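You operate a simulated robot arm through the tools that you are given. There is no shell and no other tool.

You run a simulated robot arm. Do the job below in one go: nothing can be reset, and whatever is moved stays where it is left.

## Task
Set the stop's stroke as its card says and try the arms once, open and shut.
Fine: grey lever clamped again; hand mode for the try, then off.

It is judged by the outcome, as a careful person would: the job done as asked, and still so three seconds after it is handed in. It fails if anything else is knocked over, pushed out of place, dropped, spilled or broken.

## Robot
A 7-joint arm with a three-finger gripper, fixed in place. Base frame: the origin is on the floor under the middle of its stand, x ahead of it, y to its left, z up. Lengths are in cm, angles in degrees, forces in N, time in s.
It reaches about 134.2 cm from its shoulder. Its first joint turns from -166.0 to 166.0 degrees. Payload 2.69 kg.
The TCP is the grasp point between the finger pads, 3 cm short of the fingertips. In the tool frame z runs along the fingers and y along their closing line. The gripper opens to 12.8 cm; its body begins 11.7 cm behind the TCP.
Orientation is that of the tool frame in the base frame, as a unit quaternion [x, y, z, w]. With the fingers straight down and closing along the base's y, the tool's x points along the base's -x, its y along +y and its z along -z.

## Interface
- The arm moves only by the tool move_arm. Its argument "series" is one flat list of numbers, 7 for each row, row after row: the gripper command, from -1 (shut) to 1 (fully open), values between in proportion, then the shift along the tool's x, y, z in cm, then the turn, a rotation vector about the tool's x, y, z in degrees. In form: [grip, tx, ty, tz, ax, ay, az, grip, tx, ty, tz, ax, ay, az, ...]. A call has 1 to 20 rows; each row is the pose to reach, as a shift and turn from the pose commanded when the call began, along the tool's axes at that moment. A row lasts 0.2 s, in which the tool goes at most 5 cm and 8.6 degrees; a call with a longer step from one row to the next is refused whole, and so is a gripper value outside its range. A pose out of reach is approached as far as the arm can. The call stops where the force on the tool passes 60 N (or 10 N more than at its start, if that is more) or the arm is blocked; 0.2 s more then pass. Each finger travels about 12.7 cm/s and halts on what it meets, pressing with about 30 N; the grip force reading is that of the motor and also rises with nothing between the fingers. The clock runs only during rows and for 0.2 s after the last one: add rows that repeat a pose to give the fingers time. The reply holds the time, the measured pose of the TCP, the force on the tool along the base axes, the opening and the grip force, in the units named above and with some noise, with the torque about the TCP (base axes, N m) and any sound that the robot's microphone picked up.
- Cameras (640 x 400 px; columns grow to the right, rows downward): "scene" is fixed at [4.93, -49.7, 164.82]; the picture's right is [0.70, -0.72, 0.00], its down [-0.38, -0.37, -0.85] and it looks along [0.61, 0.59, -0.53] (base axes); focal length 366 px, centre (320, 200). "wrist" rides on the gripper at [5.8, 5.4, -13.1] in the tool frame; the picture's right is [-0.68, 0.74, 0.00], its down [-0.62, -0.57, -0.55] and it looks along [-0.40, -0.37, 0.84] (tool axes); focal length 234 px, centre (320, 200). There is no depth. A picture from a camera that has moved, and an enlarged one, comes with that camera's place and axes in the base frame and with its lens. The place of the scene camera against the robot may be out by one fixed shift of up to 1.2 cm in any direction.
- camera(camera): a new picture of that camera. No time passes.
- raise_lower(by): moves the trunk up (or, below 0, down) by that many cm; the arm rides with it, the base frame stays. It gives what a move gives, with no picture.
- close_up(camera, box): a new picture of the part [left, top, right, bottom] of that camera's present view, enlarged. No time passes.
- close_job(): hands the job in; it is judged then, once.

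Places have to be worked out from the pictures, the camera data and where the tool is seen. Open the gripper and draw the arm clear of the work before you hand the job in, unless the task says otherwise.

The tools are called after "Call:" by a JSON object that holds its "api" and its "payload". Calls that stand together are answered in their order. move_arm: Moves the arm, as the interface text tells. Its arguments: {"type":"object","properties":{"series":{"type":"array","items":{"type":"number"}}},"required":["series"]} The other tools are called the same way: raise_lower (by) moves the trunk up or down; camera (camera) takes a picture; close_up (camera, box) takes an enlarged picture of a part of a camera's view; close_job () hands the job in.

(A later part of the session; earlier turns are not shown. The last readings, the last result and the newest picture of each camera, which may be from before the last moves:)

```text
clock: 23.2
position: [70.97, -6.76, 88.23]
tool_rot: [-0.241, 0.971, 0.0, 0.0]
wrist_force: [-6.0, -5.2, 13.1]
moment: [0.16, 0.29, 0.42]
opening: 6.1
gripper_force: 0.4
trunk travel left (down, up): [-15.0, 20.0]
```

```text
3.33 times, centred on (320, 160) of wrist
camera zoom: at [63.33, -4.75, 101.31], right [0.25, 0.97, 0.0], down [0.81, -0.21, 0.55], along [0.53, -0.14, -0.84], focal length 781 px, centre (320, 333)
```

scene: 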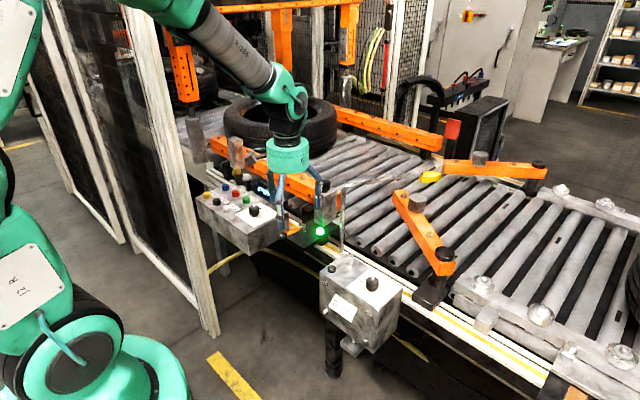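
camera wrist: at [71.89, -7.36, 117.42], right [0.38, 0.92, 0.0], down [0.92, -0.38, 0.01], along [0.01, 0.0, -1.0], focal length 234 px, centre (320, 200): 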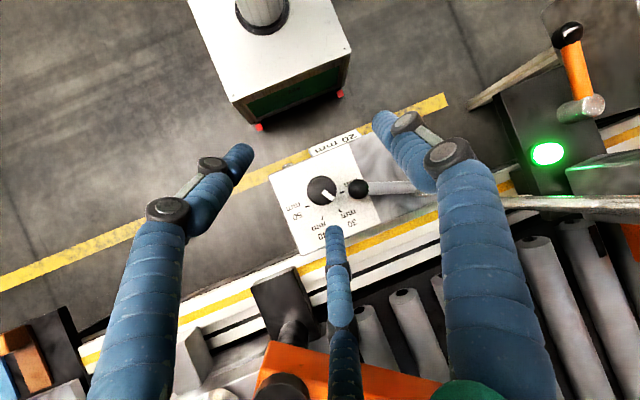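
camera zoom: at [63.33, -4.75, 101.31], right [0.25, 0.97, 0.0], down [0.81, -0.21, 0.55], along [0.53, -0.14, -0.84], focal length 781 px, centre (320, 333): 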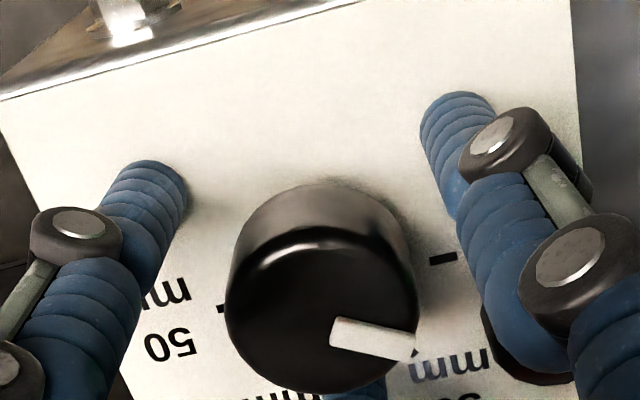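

The pointer has turned about 30°. A residual force reads with the fingers open, so I hold still a moment and read again before regripping.

Call:
{"api": "move_arm", "payload": {"series": [-0.06, 0, 0, 0, 0, 0, 0, -0.06, 0, 0, 0, 0, 0, 0]}}

Call:
{"api": "camera", "payload": {"camera": "wrist"}}

```text
clock: 23.8
position: [70.91, -6.71, 88.35]
tool_rot: [-0.242, 0.97, 0.0, 0.0]
wrist_force: [-5.2, -2.1, 12.9]
moment: [-0.14, 0.28, -0.24]
opening: 6.09
gripper_force: 0.0
trunk travel left (down, up): [-15.0, 20.0]
```

```text
taken
camera wrist: at [63.34, -4.71, 101.31], right [0.25, 0.97, 0.0], down [0.81, -0.21, 0.55], along [0.53, -0.14, -0.84], focal length 234 px, centre (320, 200)
```

wrist: 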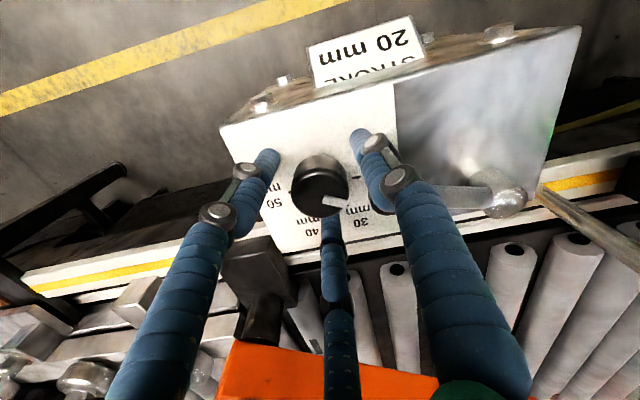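

The reading persists (about 13 N upward), so something is lightly touched; I raise 0.5 cm and read again.

Call:
{"api": "move_arm", "payload": {"series": [-0.06, 0, 0, -0.25, 0, 0, 0, -0.06, 0, 0, -0.5, 0, 0, 0]}}

```text
clock: 24.4
position: [70.93, -6.66, 88.62]
tool_rot: [-0.241, 0.97, 0.0, 0.001]
wrist_force: [0.0, 0.4, 1.3]
moment: [-0.03, 0.01, 0.0]
opening: 6.03
gripper_force: 0.2
trunk travel left (down, up): [-15.0, 20.0]
```

The force vanished, so the tips had been brushing the dial plate (top near z 85.2). I stay at this height, recentre by +0.4 cm in x as the picture shows, and regrip.

Call:
{"api": "move_arm", "payload": {"series": [-0.06, -0.35, -0.24, 0, 0, 0, 0, -0.06, -0.35, -0.24, 0, 0, 0, 0, -0.3, -0.35, -0.24, 0, 0, 0, 0, -0.6, -0.35, -0.24, 0, 0, 0, 0, -0.7, -0.35, -0.24, 0, 0, 0, 0, -0.7, -0.35, -0.24, 0, 0, 0, 0]}}

Call:
{"api": "close_up", "payload": {"camera": "wrist", "box": [230, 100, 410, 220]}}

```text
clock: 25.8
position: [71.32, -6.88, 88.67]
tool_rot: [-0.242, 0.97, 0.0, -0.001]
wrist_force: [-11.7, 2.8, 5.9]
moment: [0.09, 0.68, -0.01]
opening: 3.89
gripper_force: 45.1
trunk travel left (down, up): [-15.0, 20.0]
```

```text
3.33 times, centred on (320, 160) of wrist
camera zoom: at [63.68, -4.75, 101.82], right [0.25, 0.97, 0.0], down [0.81, -0.21, 0.55], along [0.53, -0.14, -0.84], focal length 781 px, centre (320, 333)
```

zoom: 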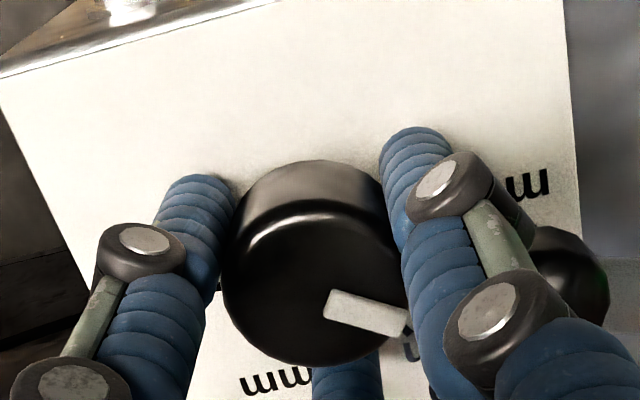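

Regripped well with only a modest side force; the pointer is at about 57° from +x and must reach 90°. I turn 32° more CCW.

Call:
{"api": "move_arm", "payload": {"series": [-0.7, 0.07, 0.04, 0, 0, 0, 0, -0.7, 0.07, 0.04, 0, 0, 0, -6.5, -0.7, 0.07, 0.04, 0, 0, 0, -13, -0.7, 0.07, 0.04, 0, 0, 0, -19.5, -0.7, 0.07, 0.04, 0, 0, 0, -26, -0.7, 0.07, 0.04, 0, 0, 0, -32]}}

Call:
{"api": "close_up", "payload": {"camera": "wrist", "box": [230, 100, 410, 220]}}

Call:
{"api": "close_up", "payload": {"camera": "scene", "box": [330, 230, 410, 300]}}

```text
clock: 27.2
position: [71.28, -6.68, 88.78]
tool_rot: [-0.5, 0.866, 0.0, 0.0]
wrist_force: [-18.4, 18.9, 3.9]
moment: [0.67, 0.33, -0.08]
opening: 3.88
gripper_force: 44.6
trunk travel left (down, up): [-15.0, 20.0]
```

```text
3.33 times, centred on (320, 160) of wrist
camera zoom: at [63.69, -9.02, 101.82], right [-0.3, 0.95, 0.0], down [0.8, 0.25, 0.55], along [0.52, 0.17, -0.84], focal length 781 px, centre (320, 333)
```

zoom: 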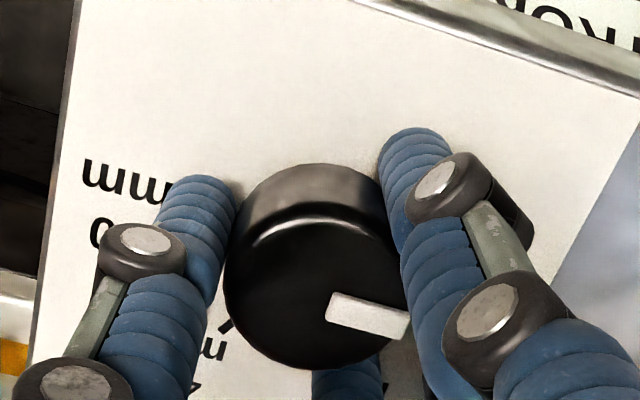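

```text
5.71 times, centred on (370, 265) of scene
camera zoom: at [4.93, -49.7, 164.82], right [0.7, -0.72, 0.0], down [-0.38, -0.37, -0.85], along [0.61, 0.59, -0.53], focal length 2089 px, centre (34, -171)
```

zoom: 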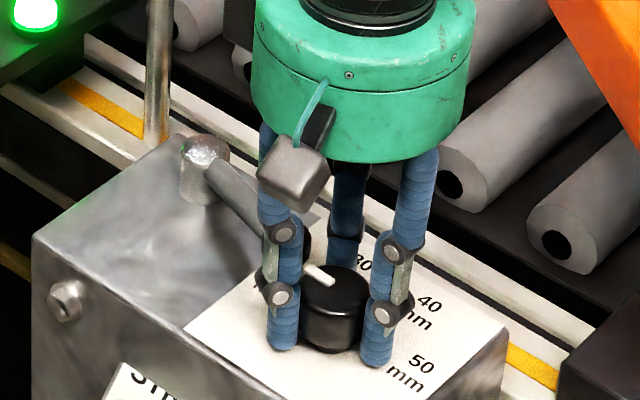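

The pointer now reads about 90°, i.e. parallel to the 20 tick. I release, rise and turn the tool back.

Call:
{"api": "move_arm", "payload": {"series": [-0.06, 0, 0, 0, 0, 0, 0, -0.06, 0, 0, 0, 0, 0, 0, -0.06, 0, 0, -1, 0, 0, 0, -0.06, 0, 0, -4, 0, 0, 0, 0.5, 0, 0, -8, 0, 0, 0, 0.5, 0, 0, -12, 0, 0, 0, 0.5, 0, 0, -13.5, 0, 0, 8, 0.5, 0, 0, -13.5, 0, 0, 16, 0.5, 0, 0, -13.5, 0, 0, 24, 0.5, 0, 0, -13.5, 0, 0, 32, 0.5, 0, 0, -13.5, 0, 0, 40]}}

Call:
{"api": "close_up", "payload": {"camera": "wrist", "box": [230, 80, 410, 200]}}

```text
clock: 29.6
position: [71.4, -6.81, 102.26]
tool_rot: [-0.173, 0.985, 0.0, 0.0]
wrist_force: [0.1, 0.3, 0.0]
moment: [0.0, 0.01, 0.02]
opening: 9.58
gripper_force: 0.0
trunk travel left (down, up): [-15.0, 20.0]
```

```text
3.33 times, centred on (320, 140) of wrist
camera zoom: at [64.11, -3.68, 115.28], right [0.39, 0.92, 0.0], down [0.77, -0.32, 0.55], along [0.51, -0.21, -0.84], focal length 781 px, centre (320, 400)
```

zoom: 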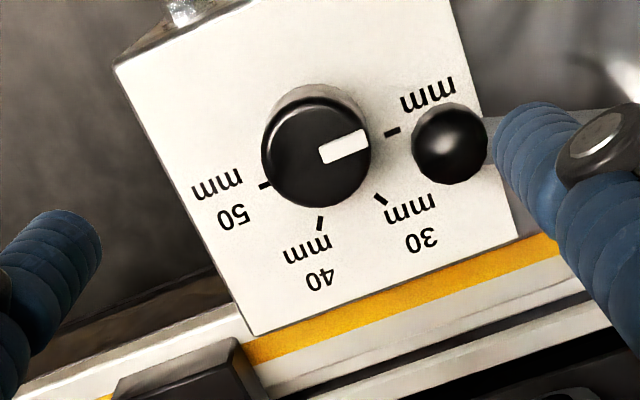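

From this angle the pointer lines up with the 20 mark. I tilt again for the straight-down check.

Call:
{"api": "move_arm", "payload": {"series": [0.5, 0, 0, 0, -5.6, 6, 0, 0.5, 0, 0, 0, -11.2, 12, 0, 0.5, 0, 0, 0, -16.8, 18, 0, 0.5, 0, 0, 0, -22.3, 24.1, 0]}}

Call:
{"api": "close_up", "payload": {"camera": "wrist", "box": [270, 140, 390, 220]}}

```text
clock: 30.6
position: [71.41, -6.86, 102.31]
tool_rot: [-0.167, 0.944, 0.153, -0.239]
wrist_force: [-0.4, 0.3, -0.3]
moment: [-0.02, -0.04, -0.01]
opening: 9.58
gripper_force: 0.0
trunk travel left (down, up): [-15.0, 20.0]
```

```text
5.00 times, centred on (330, 180) of wrist
camera zoom: at [71.8, -6.94, 117.5], right [0.38, 0.92, 0.0], down [0.92, -0.38, 0.01], along [0.01, 0.0, -1.0], focal length 1171 px, centre (270, 300)
```

zoom: 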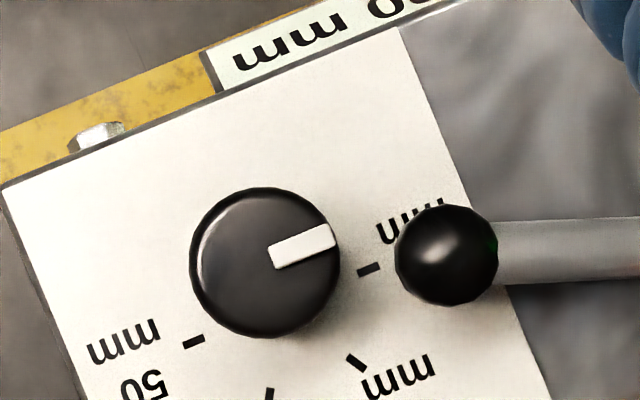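

The pointer measures about 85° against 90° for the 20 tick, slightly short. I zoom in to measure it more finely.

Call:
{"api": "close_up", "payload": {"camera": "wrist", "box": [300, 170, 360, 210]}}

Call:
{"api": "close_up", "payload": {"camera": "scene", "box": [350, 265, 398, 300]}}

```text
10.00 times, centred on (330, 190) of wrist
camera zoom: at [71.8, -6.94, 117.5], right [0.38, 0.92, 0.0], down [0.92, -0.38, 0.01], along [0.01, 0.0, -1.0], focal length 2342 px, centre (220, 300)
```

zoom: 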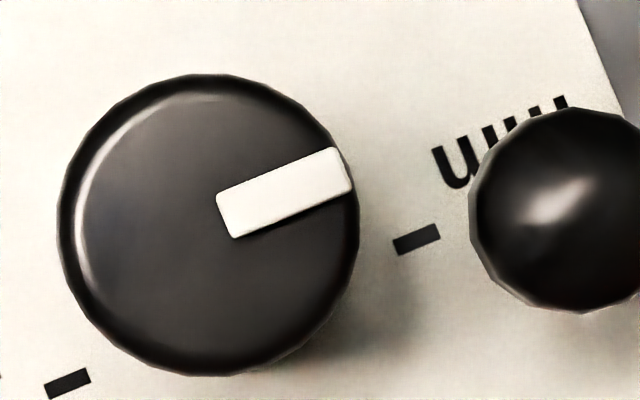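

```text
11.43 times, centred on (374, 282) of scene
camera zoom: at [4.93, -49.7, 164.82], right [0.7, -0.72, 0.0], down [-0.38, -0.37, -0.85], along [0.61, 0.59, -0.53], focal length 4179 px, centre (-297, -743)
```

zoom: 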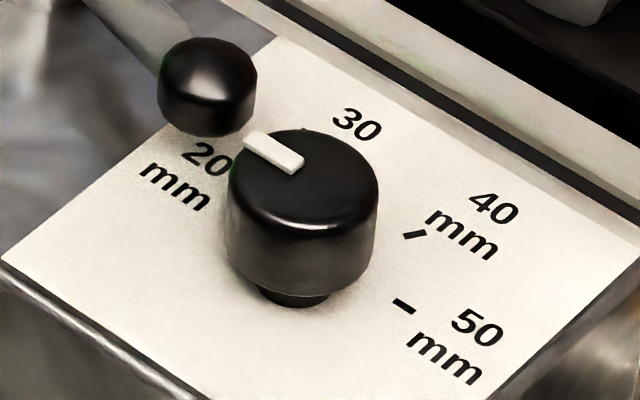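

At 10× the pointer is parallel to the 20 tick within about a degree, so the stroke is set to 20 mm. Next I un-tilt and shut the fingers, to push the grey lever back to its clamped place.

Call:
{"api": "move_arm", "payload": {"series": [-1, 0, 0, 0, 5.6, -6, 0, -1, 0, 0, 0, 11.2, -12, 0, -1, 0, 0, 0, 16.8, -18, 0, -1, 0, 0, 0, 22.3, -24.1, 0, -1, 0, 0, 0, 22.3, -24.1, 0]}}

```text
clock: 31.8
position: [71.3, -6.78, 102.18]
tool_rot: [-0.173, 0.985, -0.001, 0.001]
wrist_force: [-0.5, 0.9, 0.6]
moment: [-0.05, -0.03, -0.02]
opening: 0.2
gripper_force: 29.7
trunk travel left (down, up): [-15.0, 20.0]
```

Upright with fingers shut. I turn back to zero yaw, go to the +x side of the lever's bar (≈(77.2, -0.1)) and partly descend.

Call:
{"api": "move_arm", "payload": {"series": [-1, -2.6, 1.43, 0, 0, 0, 7, -1, -5.2, 2.87, 0, 0, 0, 14, -1, -7.79, 4.3, 0, 0, 0, 20, -1, -7.79, 4.3, 4, 0, 0, 20, -1, -7.79, 4.3, 8, 0, 0, 20]}}

Call:
{"api": "close_up", "payload": {"camera": "scene", "box": [310, 200, 410, 300]}}

Call:
{"api": "camera", "payload": {"camera": "wrist"}}

```text
clock: 33.0
position: [77.33, -0.11, 94.32]
tool_rot: [0.0, 1.0, 0.0, 0.001]
wrist_force: [0.5, -0.6, 1.2]
moment: [-0.01, -0.03, -0.03]
opening: 0.21
gripper_force: 30.0
trunk travel left (down, up): [-15.0, 20.0]
```

```text
4.00 times, centred on (360, 250) of scene
camera zoom: at [4.93, -49.7, 164.82], right [0.7, -0.72, 0.0], down [-0.38, -0.37, -0.85], along [0.61, 0.59, -0.53], focal length 1463 px, centre (160, 0)
```

zoom: 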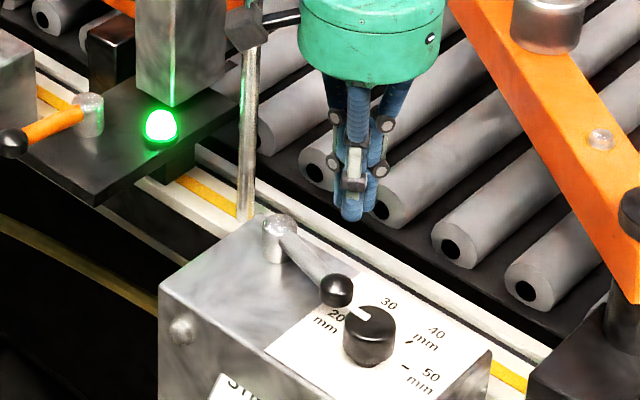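

```text
taken
camera wrist: at [71.44, 5.35, 107.39], right [0.68, 0.74, 0.0], down [0.61, -0.57, 0.55], along [0.4, -0.37, -0.84], focal length 234 px, centre (320, 200)
```

wrist: 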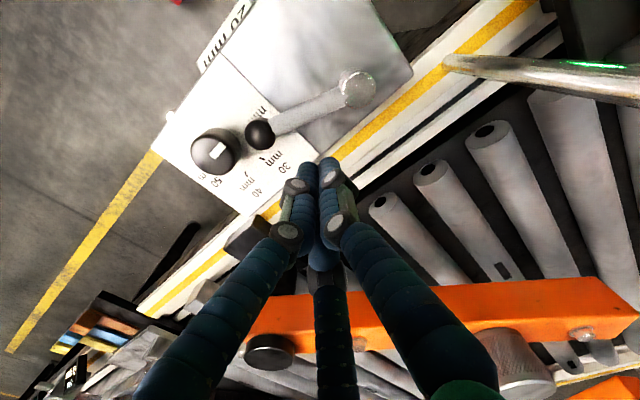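

The shut tips are on the +x side of the bar. I come down the last 5 cm and begin pushing toward -x in small steps.

Call:
{"api": "move_arm", "payload": {"series": [-1, 0, 0, 2.5, 0, 0, 0, -1, 0, 0, 5, 0, 0, 0, -1, 0.6, 0, 5, 0, 0, 0, -1, 1.2, 0, 5, 0, 0, 0, -1, 1.7, 0, 5, 0, 0, 0]}}

Call:
{"api": "close_up", "payload": {"camera": "scene", "box": [310, 200, 410, 300]}}

```text
clock: 34.2
position: [75.45, 0.02, 89.29]
tool_rot: [0.0, 1.0, 0.0, 0.0]
wrist_force: [0.4, -0.6, -0.8]
moment: [-0.01, 0.01, 0.05]
opening: 0.2
gripper_force: 29.8
trunk travel left (down, up): [-15.0, 20.0]
```

```text
4.00 times, centred on (360, 250) of scene
camera zoom: at [4.93, -49.7, 164.82], right [0.7, -0.72, 0.0], down [-0.38, -0.37, -0.85], along [0.61, 0.59, -0.53], focal length 1463 px, centre (160, 0)
```

zoom: 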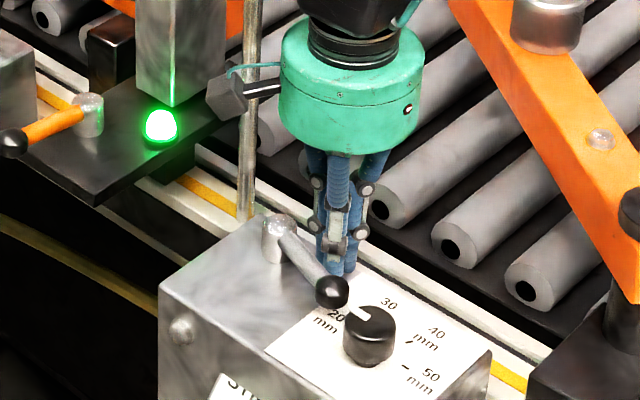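

The ball has begun to move back. I follow the arc round toward the clamped position, stopping short at about 15°.

Call:
{"api": "move_arm", "payload": {"series": [-1, 0.5, -0.04, 0, 0, 0, 0, -1, 0.98, -0.06, 0, 0, 0, 0, -1, 1.5, -0.02, 0, 0, 0, 0, -1, 2.0, 0.05, 0, 0, 0, 0, -1, 2.5, 0.18, 0, 0, 0, 0, -1, 3.0, 0.33, 0, 0, 0, 0, -1, 3.45, 0.55, 0, 0, 0, 0, -1, 3.9, 0.8, 0, 0, 0, 0, -1, 4.3, 1.1, 0, 0, 0, 0, -1, 4.72, 1.42, 0, 0, 0, 0, -1, 5.1, 1.8, 0, 0, 0, 0, -1, 5.43, 2.17, 0, 0, 0, 0]}}

Call:
{"api": "close_up", "payload": {"camera": "scene", "box": [310, 200, 410, 300]}}

```text
clock: 36.8
position: [70.16, 2.09, 89.15]
tool_rot: [0.001, 1.0, 0.0, -0.001]
wrist_force: [0.0, 0.5, -0.1]
moment: [-0.02, 0.02, 0.01]
opening: 0.19
gripper_force: 30.1
trunk travel left (down, up): [-15.0, 20.0]
```

```text
4.00 times, centred on (360, 250) of scene
camera zoom: at [4.93, -49.7, 164.82], right [0.7, -0.72, 0.0], down [-0.38, -0.37, -0.85], along [0.61, 0.59, -0.53], focal length 1463 px, centre (160, 0)
```

zoom: 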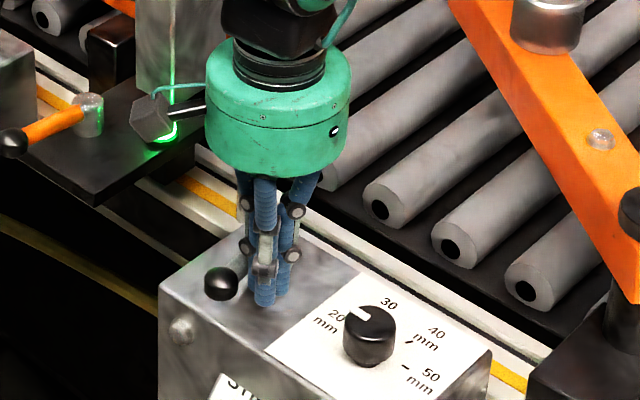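

The lever is nearly back (about 12° to go). I push the last part in small steps until its stop is felt.

Call:
{"api": "move_arm", "payload": {"series": [-1, 0.3, 0.4, 0, 0, 0, 0, -1, 0.55, 0.8, 0, 0, 0, 0, -1, 0.75, 1.15, 0, 0, 0, 0, -1, 0.85, 1.45, 0, 0, 0, 0]}}

Call:
{"api": "close_up", "payload": {"camera": "scene", "box": [310, 200, 410, 300]}}

```text
clock: 37.8
position: [69.47, 3.01, 89.14]
tool_rot: [0.001, 1.0, -0.001, 0.0]
wrist_force: [13.6, -55.5, -6.2]
moment: [-0.88, -0.24, -0.26]
opening: 0.21
gripper_force: 29.8
trunk travel left (down, up): [-15.0, 20.0]
```

```text
4.00 times, centred on (360, 250) of scene
camera zoom: at [4.93, -49.7, 164.82], right [0.7, -0.72, 0.0], down [-0.38, -0.37, -0.85], along [0.61, 0.59, -0.53], focal length 1463 px, centre (160, 0)
```

zoom: 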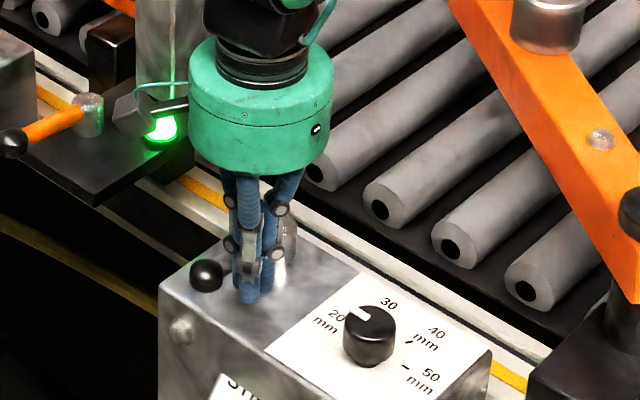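

The lever is against its stop and the ball is exactly where it began, so it's clamped. I back off toward -y and rise.

Call:
{"api": "move_arm", "payload": {"series": [-1, -0.2, -0.6, 0, 0, 0, 0, -1, -0.4, -1.4, 0, 0, 0, 0, -1, -0.4, -1.4, -4, 0, 0, 0, -1, -0.4, -1.4, -8, 0, 0, 0, -1, -0.4, -1.4, -12, 0, 0, 0, -1, -0.4, -1.4, -16, 0, 0, 0]}}

Call:
{"api": "close_up", "payload": {"camera": "scene", "box": [310, 200, 410, 300]}}

Call:
{"api": "close_up", "payload": {"camera": "scene", "box": [185, 170, 305, 260]}}

```text
clock: 39.2
position: [69.62, 1.98, 105.25]
tool_rot: [0.0, 1.0, 0.0, 0.0]
wrist_force: [0.1, 0.5, -0.4]
moment: [-0.01, 0.02, 0.01]
opening: 0.23
gripper_force: 30.0
trunk travel left (down, up): [-15.0, 20.0]
```

```text
4.00 times, centred on (360, 250) of scene
camera zoom: at [4.93, -49.7, 164.82], right [0.7, -0.72, 0.0], down [-0.38, -0.37, -0.85], along [0.61, 0.59, -0.53], focal length 1463 px, centre (160, 0)
```

zoom: 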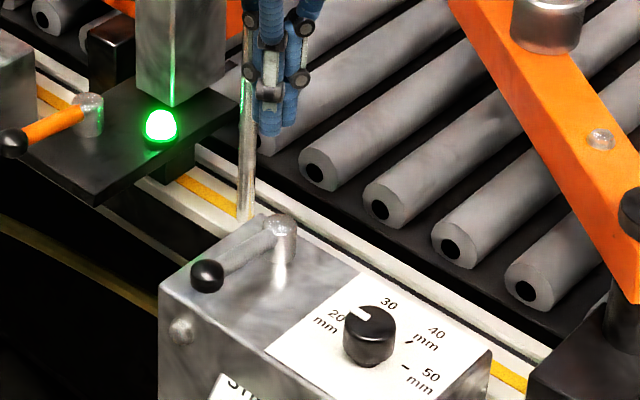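

```text
4.44 times, centred on (245, 215) of scene
camera zoom: at [4.93, -49.7, 164.82], right [0.7, -0.72, 0.0], down [-0.38, -0.37, -0.85], along [0.61, 0.59, -0.53], focal length 1625 px, centre (653, 133)
```

zoom: 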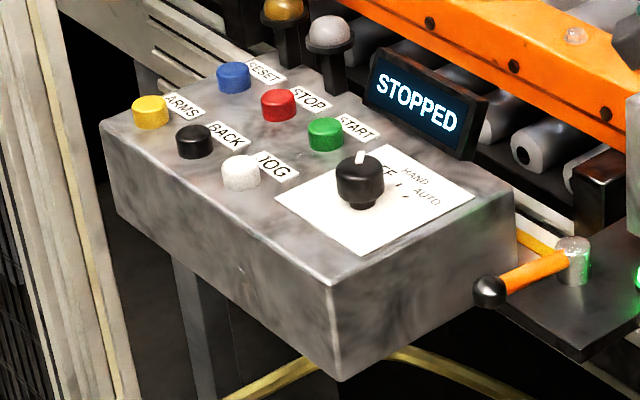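

The stroke is set and the lever clamped. The panel has ARMS (yellow), BACK, JOG, RESET, STOP, START buttons, and the OFF/HAND/AUTO selector. I carry the arm high over to the selector.

Call:
{"api": "move_arm", "payload": {"series": [0.5, 0.3, 4, -1, 0, 0, 0, 0.5, 0.6, 8.5, -2, 0, 0, 0, 0.5, 0.9, 13, -3, 0, 0, 0, 0.5, 1.3, 17.5, -3, 0, 0, 0, 0.5, 1.7, 22, -3, 0, 0, 0, 0.5, 2.1, 26.5, -3, 0, 0, 0, 0.5, 2.5, 31, -3, 0, 0, 0, 0.5, 2.9, 35.5, -3, 0, 0, 0, 0.5, 3.1, 40, -3, 0, 0, 0]}}

Call:
{"api": "move_arm", "payload": {"series": [0.5, 0, 0, 0, -5.6, 6, 0, 0.5, 0, 0, 0, -11.2, 12, 0, 0.5, 0, 0, 0, -16.8, 18, 0, 0.5, 0, 0, 0, -22.3, 24.1, 0]}}

Call:
{"api": "camera", "payload": {"camera": "wrist"}}

Call:
{"api": "close_up", "payload": {"camera": "wrist", "box": [270, 140, 390, 220]}}

```text
clock: 41.2
position: [66.67, 42.2, 108.15]
tool_rot: [0.001, 1.0, 0.0, 0.0]
wrist_force: [-0.3, -0.2, 0.7]
moment: [0.0, -0.01, -0.02]
opening: 9.58
gripper_force: 0.0
trunk travel left (down, up): [-15.0, 20.0]
```

```text
clock: 42.2
position: [66.66, 42.03, 108.14]
tool_rot: [0.0, 0.959, 0.193, -0.208]
wrist_force: [0.6, -0.2, -0.1]
moment: [0.0, -0.06, 0.01]
opening: 9.6
gripper_force: 0.1
trunk travel left (down, up): [-15.0, 20.0]
```

```text
taken
camera wrist: at [66.93, 41.85, 123.49], right [0.68, 0.74, 0.0], down [0.74, -0.68, 0.01], along [0.01, 0.0, -1.0], focal length 234 px, centre (320, 200)
```

wrist: 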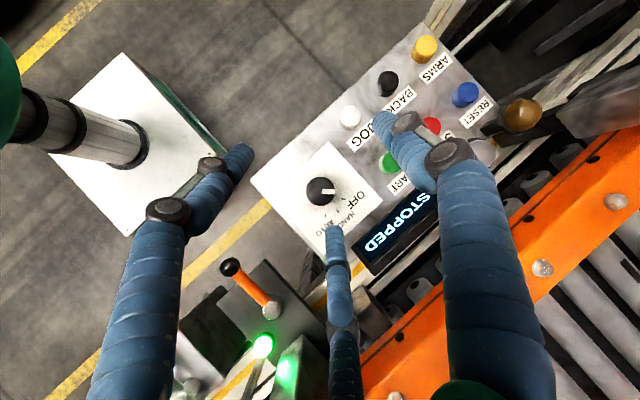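

```text
5.00 times, centred on (330, 180) of wrist
camera zoom: at [66.93, 41.85, 123.49], right [0.68, 0.74, 0.0], down [0.74, -0.68, 0.01], along [0.01, 0.0, -1.0], focal length 1171 px, centre (270, 300)
```

zoom: 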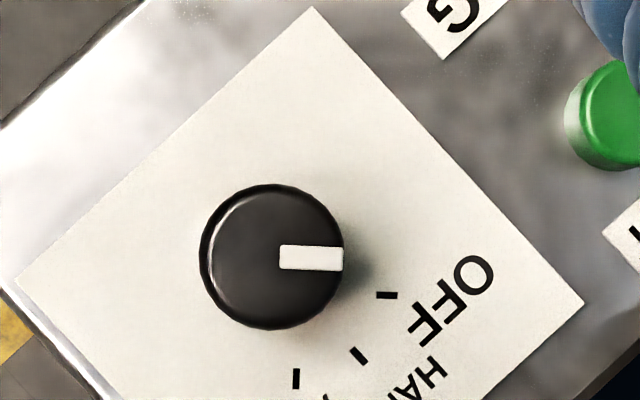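

This dial has the same offset style, and the pointer lies parallel to the OFF tick – so the parallel reading is right. HAND is 45° CW (seen from above) and AUTO 90° CW. I zoom on the selector for its size and on the buttons.

Call:
{"api": "close_up", "payload": {"camera": "wrist", "box": [290, 165, 350, 225]}}

Call:
{"api": "close_up", "payload": {"camera": "wrist", "box": [330, 20, 500, 200]}}

Call:
{"api": "close_up", "payload": {"camera": "scene", "box": [190, 170, 280, 260]}}

```text
6.67 times, centred on (320, 195) of wrist
camera zoom: at [66.93, 41.85, 123.49], right [0.68, 0.74, 0.0], down [0.74, -0.68, 0.01], along [0.01, 0.0, -1.0], focal length 1561 px, centre (320, 233)
```

zoom: 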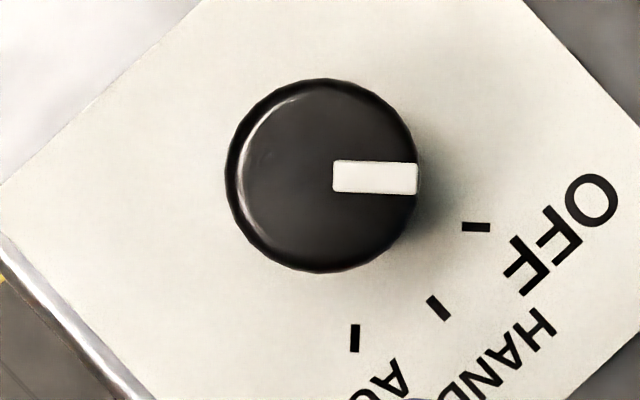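

```text
2.22 times, centred on (415, 110) of wrist
camera zoom: at [66.93, 41.85, 123.49], right [0.68, 0.74, 0.0], down [0.74, -0.68, 0.01], along [0.01, 0.0, -1.0], focal length 520 px, centre (109, 400)
```

zoom: 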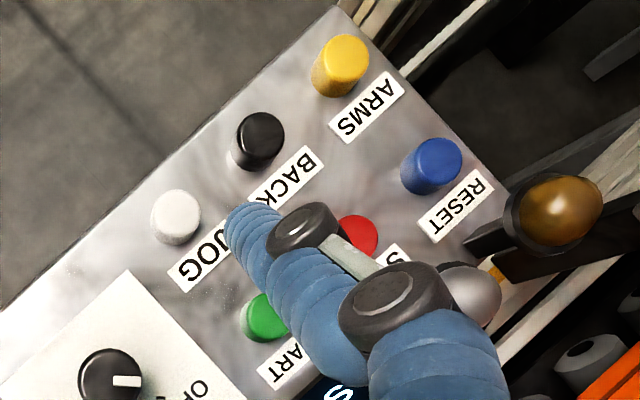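

```text
4.44 times, centred on (235, 215) of scene
camera zoom: at [4.93, -49.7, 164.82], right [0.7, -0.72, 0.0], down [-0.38, -0.37, -0.85], along [0.61, 0.59, -0.53], focal length 1625 px, centre (698, 133)
```

zoom: 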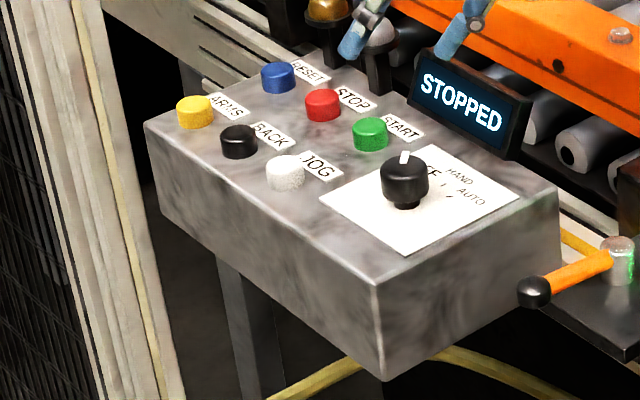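

Selector's top is around z 92, centre about (66.5, 42.5). I un-tilt, narrow the fingers to 6 cm, and come down to just above it for an alignment check.

Call:
{"api": "move_arm", "payload": {"series": [-0.06, 0, 0, 0, 5.6, -6, 0, -0.06, 0, 0, 0, 11.2, -12, 0, -0.06, 0, 0, 0, 16.8, -18, 0, -0.06, 0, 0, 0, 22.3, -24.1, 0]}}

Call:
{"api": "move_arm", "payload": {"series": [-0.06, 0.1, 0.2, 4, 0, 0, 0, -0.06, 0.15, 0.4, 8, 0, 0, 0, -0.06, 0.15, 0.45, 11.5, 0, 0, 0]}}

Call:
{"api": "close_up", "payload": {"camera": "wrist", "box": [230, 80, 410, 200]}}

Call:
{"api": "close_up", "payload": {"camera": "scene", "box": [200, 160, 300, 250]}}

```text
clock: 43.2
position: [66.63, 42.04, 108.21]
tool_rot: [0.0, 1.0, -0.001, 0.0]
wrist_force: [0.3, -0.2, 0.2]
moment: [0.0, 0.04, 0.0]
opening: 6.02
gripper_force: 0.0
trunk travel left (down, up): [-15.0, 20.0]
```

```text
clock: 44.0
position: [66.34, 42.56, 96.63]
tool_rot: [0.0, 1.0, 0.0, 0.0]
wrist_force: [0.4, -0.1, 0.9]
moment: [-0.01, 0.0, 0.0]
opening: 6.04
gripper_force: 0.0
trunk travel left (down, up): [-15.0, 20.0]
```

```text
3.33 times, centred on (320, 140) of wrist
camera zoom: at [60.61, 48.0, 109.78], right [0.68, 0.74, 0.0], down [0.62, -0.57, 0.55], along [0.4, -0.37, -0.84], focal length 781 px, centre (320, 400)
```

zoom: 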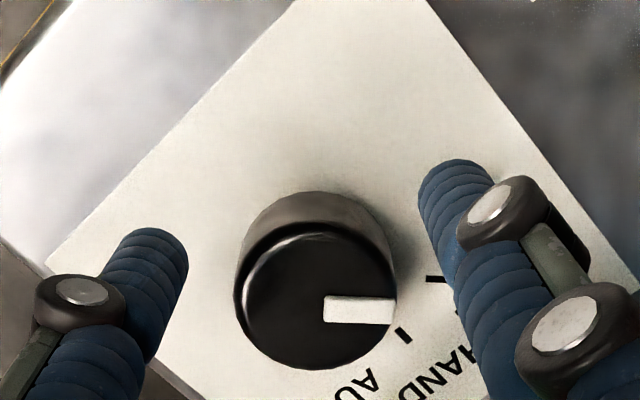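

```text
4.44 times, centred on (250, 205) of scene
camera zoom: at [4.93, -49.7, 164.82], right [0.7, -0.72, 0.0], down [-0.38, -0.37, -0.85], along [0.61, 0.59, -0.53], focal length 1625 px, centre (631, 178)
```

zoom: 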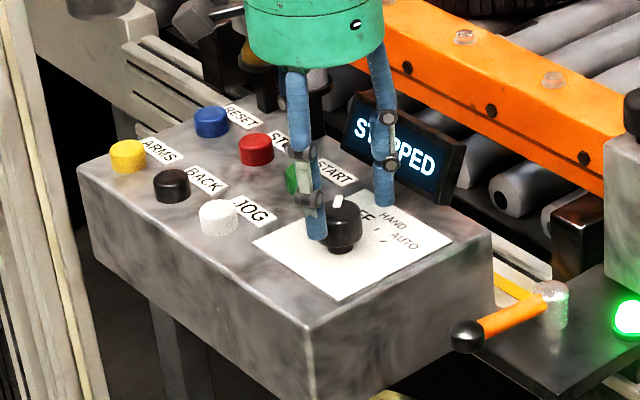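

The knob is slightly off (about +0.2 in x, -0.2 in y). I correct, descend 2.9 cm and check that nothing touches.

Call:
{"api": "move_arm", "payload": {"series": [-0.06, -0.2, -0.2, 1, 0, 0, 0, -0.06, -0.2, -0.2, 2, 0, 0, 0, -0.06, -0.2, -0.2, 2.9, 0, 0, 0]}}

Call:
{"api": "close_up", "payload": {"camera": "wrist", "box": [230, 100, 410, 220]}}

Call:
{"api": "close_up", "payload": {"camera": "scene", "box": [200, 160, 300, 250]}}

```text
clock: 44.8
position: [66.58, 42.43, 93.9]
tool_rot: [-0.001, 1.0, 0.0, 0.0]
wrist_force: [0.2, 0.0, 0.0]
moment: [0.02, 0.04, 0.01]
opening: 6.0
gripper_force: 0.1
trunk travel left (down, up): [-15.0, 20.0]
```

```text
3.33 times, centred on (320, 160) of wrist
camera zoom: at [60.8, 47.79, 106.89], right [0.68, 0.74, 0.0], down [0.62, -0.57, 0.55], along [0.4, -0.37, -0.84], focal length 781 px, centre (320, 333)
```

zoom: 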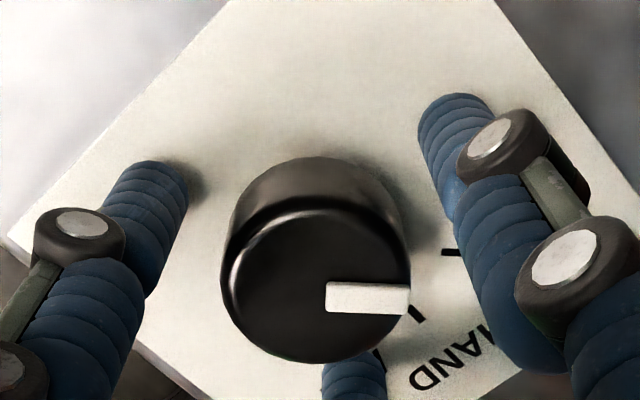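

```text
4.44 times, centred on (250, 205) of scene
camera zoom: at [4.93, -49.7, 164.82], right [0.7, -0.72, 0.0], down [-0.38, -0.37, -0.85], along [0.61, 0.59, -0.53], focal length 1625 px, centre (631, 178)
```

zoom: 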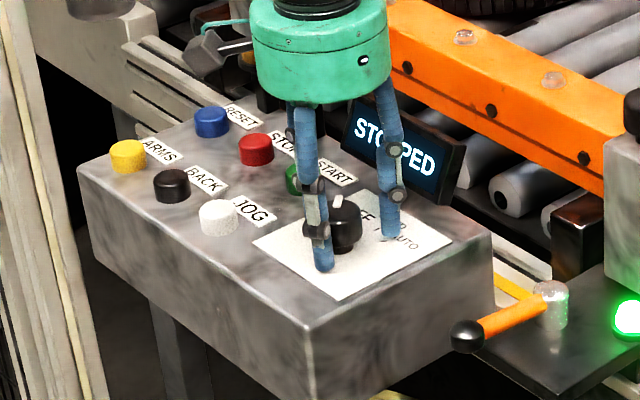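

Knob looks the same size and place as in the earlier good grip, with no contact. I close on it.

Call:
{"api": "move_arm", "payload": {"series": [-0.3, 0, 0, 0, 0, 0, 0, -0.6, 0, 0, 0, 0, 0, 0, -0.7, 0, 0, 0, 0, 0, 0, -0.7, 0, 0, 0, 0, 0, 0]}}

```text
clock: 45.8
position: [66.6, 42.34, 93.87]
tool_rot: [0.0, 1.0, -0.001, 0.001]
wrist_force: [-5.4, 4.8, -0.6]
moment: [0.22, 0.26, -0.16]
opening: 3.9
gripper_force: 45.3
trunk travel left (down, up): [-15.0, 20.0]
```

Gripped with small side forces. I turn 45° CW (seen from above) from OFF to HAND.

Call:
{"api": "move_arm", "payload": {"series": [-0.7, 0, 0, 0, 0, 0, 7.5, -0.7, 0, 0, 0, 0, 0, 15, -0.7, 0, 0, 0, 0, 0, 22.5, -0.7, 0, 0, 0, 0, 0, 30, -0.7, 0, 0, 0, 0, 0, 37.5, -0.7, 0, 0, 0, 0, 0, 45, -0.7, 0, 0, 0, 0, 0, 45]}}

Call:
{"api": "close_up", "payload": {"camera": "wrist", "box": [230, 100, 410, 220]}}

Call:
{"api": "close_up", "payload": {"camera": "scene", "box": [200, 160, 300, 250]}}

```text
clock: 47.4
position: [66.35, 42.4, 93.87]
tool_rot: [0.383, 0.924, -0.001, -0.001]
wrist_force: [-33.5, 4.8, 2.6]
moment: [-0.06, 0.87, 0.06]
opening: 3.8
gripper_force: 45.2
trunk travel left (down, up): [-15.0, 20.0]
```

```text
3.33 times, centred on (320, 160) of wrist
camera zoom: at [66.08, 50.4, 106.9], right [1.0, 0.04, 0.0], down [0.04, -0.83, 0.55], along [0.02, -0.55, -0.84], focal length 781 px, centre (320, 333)
```

zoom: 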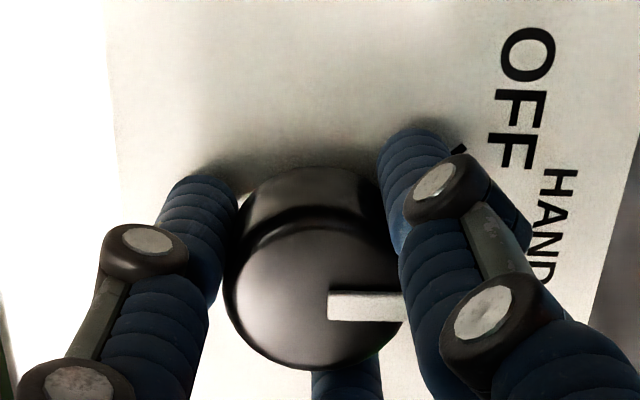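

```text
4.44 times, centred on (250, 205) of scene
camera zoom: at [4.93, -49.7, 164.82], right [0.7, -0.72, 0.0], down [-0.38, -0.37, -0.85], along [0.61, 0.59, -0.53], focal length 1625 px, centre (631, 178)
```

zoom: 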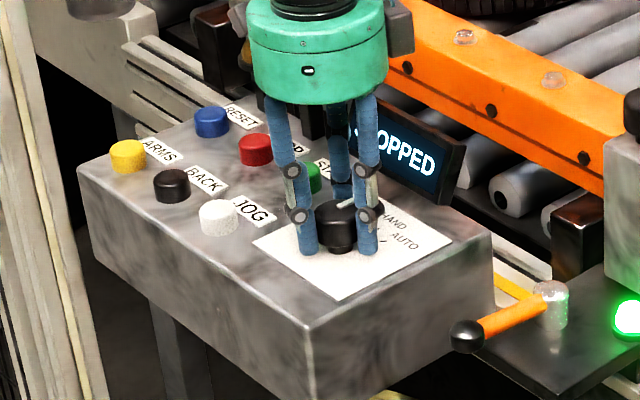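

The pointer now points along +x, parallel to HAND. I relieve the side force, open and rise.

Call:
{"api": "move_arm", "payload": {"series": [-0.7, 0.18, -0.18, 0, 0, 0, 0, -0.06, 0.18, -0.18, 0, 0, 0, 0, -0.06, 0.18, -0.18, 0, 0, 0, 0, -0.06, 0.18, -0.18, -2, 0, 0, 0, -0.06, 0.18, -0.18, -6, 0, 0, 0, -0.06, 0.18, -0.18, -10, 0, 0, 0]}}

Call:
{"api": "close_up", "payload": {"camera": "wrist", "box": [230, 80, 410, 200]}}

Call:
{"api": "close_up", "payload": {"camera": "scene", "box": [200, 160, 300, 250]}}

```text
clock: 48.8
position: [66.3, 42.35, 103.9]
tool_rot: [0.382, 0.924, -0.001, -0.001]
wrist_force: [0.4, -0.3, 0.0]
moment: [-0.03, 0.04, -0.03]
opening: 6.0
gripper_force: 0.1
trunk travel left (down, up): [-15.0, 20.0]
```

```text
3.33 times, centred on (320, 140) of wrist
camera zoom: at [66.08, 50.37, 116.91], right [1.0, 0.04, 0.0], down [0.04, -0.83, 0.55], along [0.02, -0.55, -0.84], focal length 781 px, centre (320, 400)
```

zoom: 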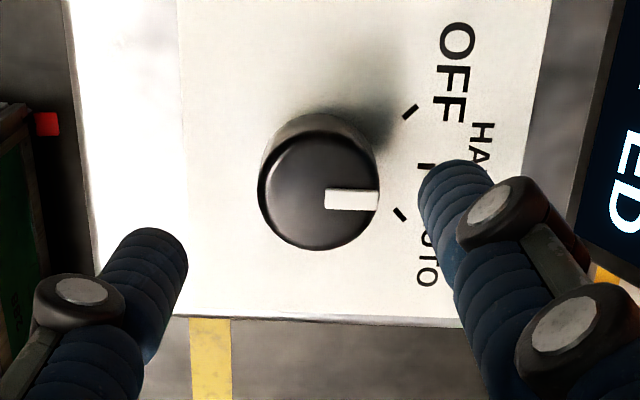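

```text
4.44 times, centred on (250, 205) of scene
camera zoom: at [4.93, -49.7, 164.82], right [0.7, -0.72, 0.0], down [-0.38, -0.37, -0.85], along [0.61, 0.59, -0.53], focal length 1625 px, centre (631, 178)
```

zoom: 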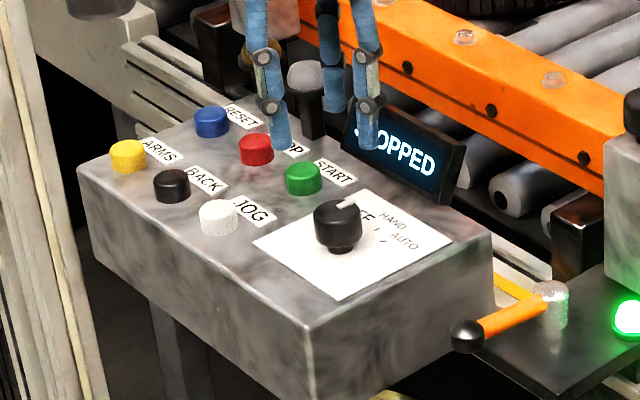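

The selector reads HAND. Next I shut the fingers, turn back to zero yaw while moving high to over the yellow ARMS button (≈(61.4, 66.6)).

Call:
{"api": "move_arm", "payload": {"series": [-1, 0, 0, -1, 0, 0, 0, -1, 3.4, 2.3, -1, 0, 0, -7.5, -1, 6.9, 4.6, -1, 0, 0, -15, -1, 10.3, 6.9, -1, 0, 0, -22.5, -1, 13.7, 9.1, -1, 0, 0, -30, -1, 17.2, 11.4, -1, 0, 0, -37.5, -1, 20.6, 13.7, -1, 0, 0, -45]}}

Call:
{"api": "camera", "payload": {"camera": "wrist"}}

Call:
{"api": "close_up", "payload": {"camera": "scene", "box": [180, 130, 300, 250]}}

Call:
{"api": "camera", "payload": {"camera": "scene"}}

```text
clock: 50.4
position: [61.41, 66.69, 104.86]
tool_rot: [-0.001, 1.0, 0.0, 0.0]
wrist_force: [0.6, 0.3, 0.0]
moment: [0.04, 0.01, -0.03]
opening: 0.2
gripper_force: 30.4
trunk travel left (down, up): [-15.0, 20.0]
```

```text
taken
camera wrist: at [55.6, 72.12, 117.9], right [0.68, 0.74, 0.0], down [0.62, -0.56, 0.55], along [0.4, -0.37, -0.84], focal length 234 px, centre (320, 200)
```

wrist: 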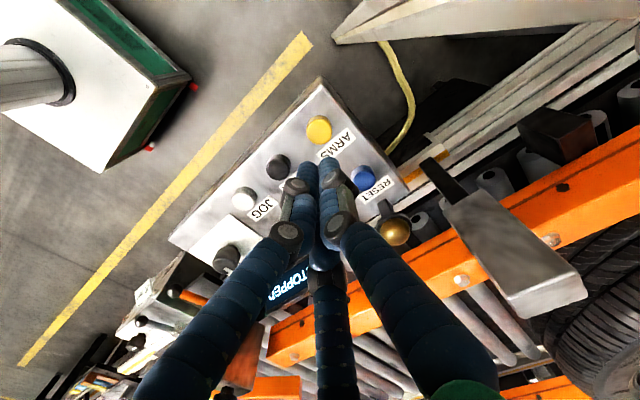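

```text
3.33 times, centred on (240, 190) of scene
camera zoom: at [4.93, -49.7, 164.82], right [0.7, -0.72, 0.0], down [-0.38, -0.37, -0.85], along [0.61, 0.59, -0.53], focal length 1219 px, centre (587, 233)
```

zoom: 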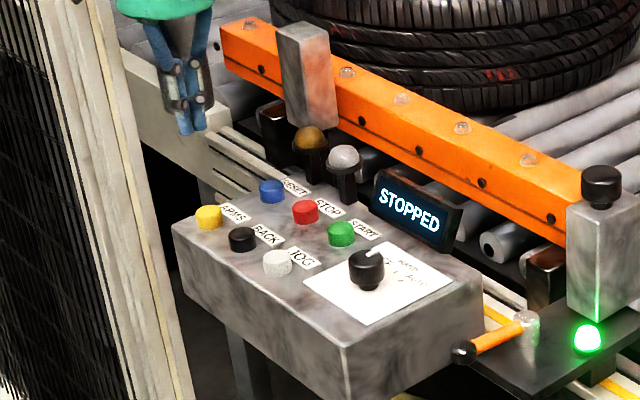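

```text
taken
```

scene: 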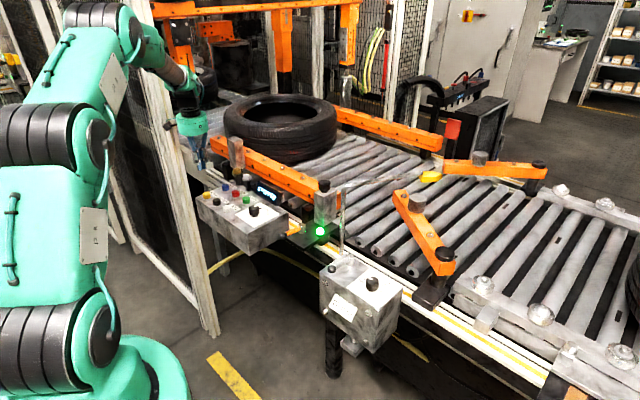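

The ARMS button lies exactly under the tool axis in the picture. I descend to about 1 cm above it.

Call:
{"api": "move_arm", "payload": {"series": [-1, 0, 0, 4, 0, 0, 0, -1, 0, 0, 7, 0, 0, 0, -1, 0, 0, 8.8, 0, 0, 0]}}

Call:
{"api": "close_up", "payload": {"camera": "scene", "box": [180, 150, 280, 230]}}

Call:
{"api": "close_up", "payload": {"camera": "wrist", "box": [240, 90, 400, 210]}}

```text
clock: 51.2
position: [61.46, 66.76, 96.03]
tool_rot: [0.0, 1.0, 0.0, 0.0]
wrist_force: [1.4, 0.4, 0.1]
moment: [0.01, -0.03, 0.0]
opening: 0.21
gripper_force: 29.8
trunk travel left (down, up): [-15.0, 20.0]
```

```text
5.00 times, centred on (230, 190) of scene
camera zoom: at [4.93, -49.7, 164.82], right [0.7, -0.72, 0.0], down [-0.38, -0.37, -0.85], along [0.61, 0.59, -0.53], focal length 1828 px, centre (770, 250)
```

zoom: 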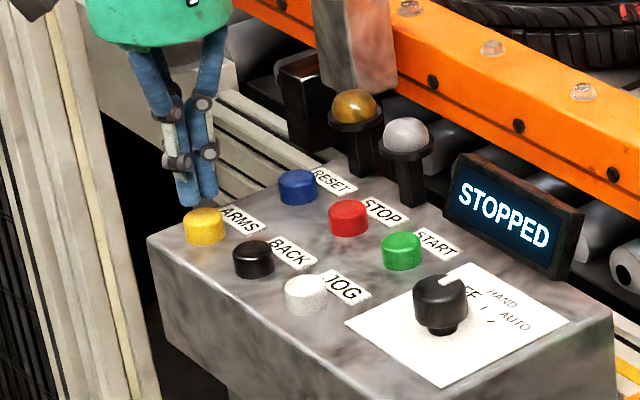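

```text
3.33 times, centred on (320, 150) of wrist
camera zoom: at [55.64, 72.17, 109.14], right [0.68, 0.74, 0.0], down [0.62, -0.57, 0.55], along [0.4, -0.37, -0.84], focal length 781 px, centre (320, 367)
```

zoom: 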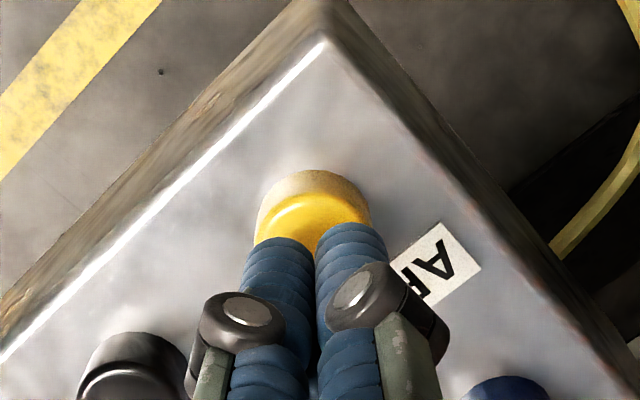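

Tips are centred over the yellow button (shift 0.2 in -x to be dead centre). I press down in small steps and watch the force and display.

Call:
{"api": "move_arm", "payload": {"series": [-1, 0.2, 0.05, 0.4, 0, 0, 0, -1, 0.2, 0.05, 0.8, 0, 0, 0, -1, 0.2, 0.05, 1.1, 0, 0, 0]}}

```text
clock: 52.0
position: [61.22, 66.75, 94.92]
tool_rot: [0.001, 1.0, 0.001, 0.0]
wrist_force: [0.4, -0.4, -0.3]
moment: [0.01, 0.01, -0.01]
opening: 0.2
gripper_force: 30.4
trunk travel left (down, up): [-15.0, 20.0]
```

No contact yet at TCP z = 94.9. I continue down in 0.15 cm steps.

Call:
{"api": "move_arm", "payload": {"series": [-1, 0, 0, 0.15, 0, 0, 0, -1, 0, 0, 0.3, 0, 0, 0, -1, 0, 0, 0.45, 0, 0, 0]}}

Call:
{"api": "close_up", "payload": {"camera": "scene", "box": [180, 150, 280, 230]}}

```text
clock: 52.8
position: [61.31, 66.8, 94.46]
tool_rot: [0.0, 1.0, 0.0, 0.0]
wrist_force: [0.2, 0.3, -0.3]
moment: [-0.02, -0.02, 0.0]
opening: 0.19
gripper_force: 29.7
trunk travel left (down, up): [-15.0, 20.0]
```

```text
5.00 times, centred on (230, 190) of scene
camera zoom: at [4.93, -49.7, 164.82], right [0.7, -0.72, 0.0], down [-0.38, -0.37, -0.85], along [0.61, 0.59, -0.53], focal length 1828 px, centre (770, 250)
```

zoom: 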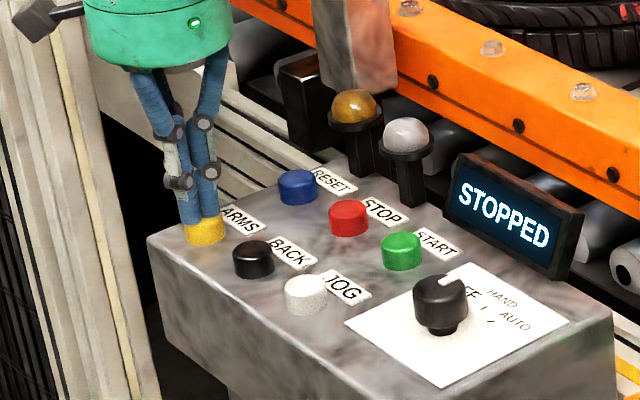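

The tips look about to touch. I continue in small steps.

Call:
{"api": "move_arm", "payload": {"series": [-1, 0, 0, 0.12, 0, 0, 0, -1, 0, 0, 0.25, 0, 0, 0]}}

```text
clock: 53.4
position: [61.35, 66.68, 94.14]
tool_rot: [0.0, 1.0, 0.0, -0.001]
wrist_force: [0.5, 1.0, 2.5]
moment: [0.02, 0.02, -0.03]
opening: 0.21
gripper_force: 30.2
trunk travel left (down, up): [-15.0, 20.0]
```

First contact (2.5 N up). I press slightly further.

Call:
{"api": "move_arm", "payload": {"series": [-1, 0, 0, 0.12, 0, 0, 0, -1, 0, 0, 0.25, 0, 0, 0]}}

Call:
{"api": "camera", "payload": {"camera": "scene"}}

```text
clock: 54.0
position: [61.24, 66.66, 93.97]
tool_rot: [0.0, 1.0, 0.0, 0.0]
wrist_force: [0.7, 0.0, 3.9]
moment: [0.0, -0.05, 0.01]
opening: 0.23
gripper_force: 29.9
trunk travel left (down, up): [-15.0, 20.0]
heard: click
```

```text
taken
```

scene: 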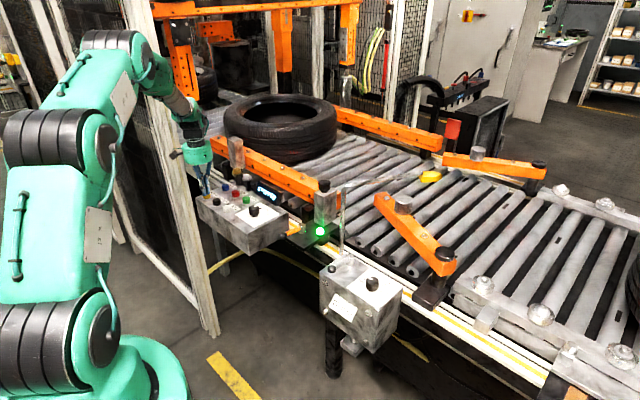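

A click was heard and the near arm has begun to swing. I hold the button a second and look again.

Call:
{"api": "move_arm", "payload": {"series": [-1, 0, 0, 0, 0, 0, 0, -1, 0, 0, 0, 0, 0, 0, -1, 0, 0, 0, 0, 0, 0, -1, 0, 0, 0, 0, 0, 0]}}

Call:
{"api": "camera", "payload": {"camera": "scene"}}

Call:
{"api": "close_up", "payload": {"camera": "scene", "box": [200, 150, 300, 230]}}

```text
clock: 55.0
position: [61.17, 66.62, 93.95]
tool_rot: [0.0, 1.0, 0.0, 0.0]
wrist_force: [1.3, -0.1, 4.5]
moment: [0.02, 0.01, -0.01]
opening: 0.23
gripper_force: 29.4
trunk travel left (down, up): [-15.0, 20.0]
```

```text
taken
```

scene: 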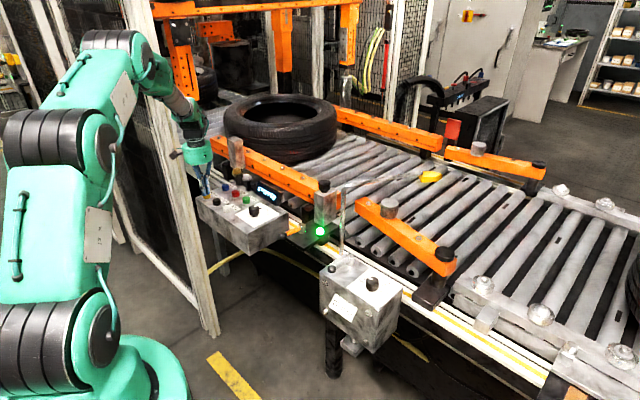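

```text
5.00 times, centred on (250, 190) of scene
camera zoom: at [4.93, -49.7, 164.82], right [0.7, -0.72, 0.0], down [-0.38, -0.37, -0.85], along [0.61, 0.59, -0.53], focal length 1828 px, centre (670, 250)
```

zoom: 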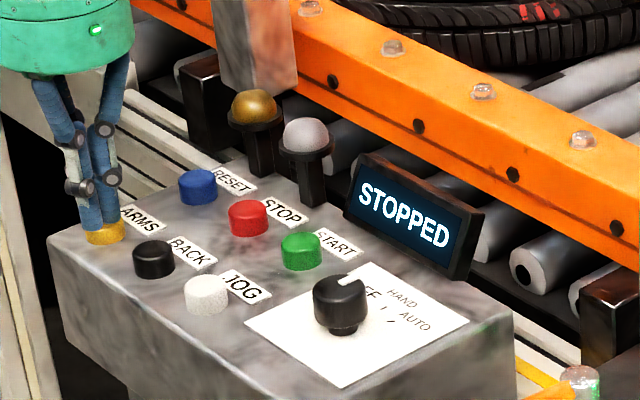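

Both arms have swung to lie along the conveyor (open). I release the button and see whether they stay open.

Call:
{"api": "move_arm", "payload": {"series": [-1, 0, 0, -0.5, 0, 0, 0, -1, 0, 0, -1.2, 0, 0, 0, -1, 0, 0, -1.2, 0, 0, 0, -1, 0, 0, -1.2, 0, 0, 0, -1, 0, 0, -1.2, 0, 0, 0]}}

Call:
{"api": "camera", "payload": {"camera": "scene"}}

```text
clock: 56.2
position: [61.26, 66.85, 95.1]
tool_rot: [0.0, 1.0, 0.001, 0.001]
wrist_force: [-0.1, -0.1, -0.3]
moment: [0.02, 0.01, 0.02]
opening: 0.23
gripper_force: 30.3
trunk travel left (down, up): [-15.0, 20.0]
```

```text
taken
```

scene: 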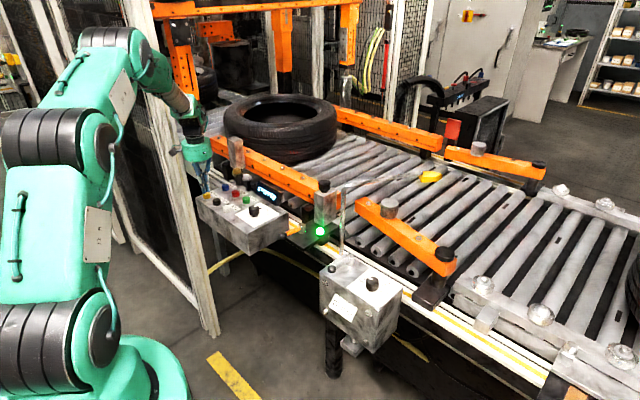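

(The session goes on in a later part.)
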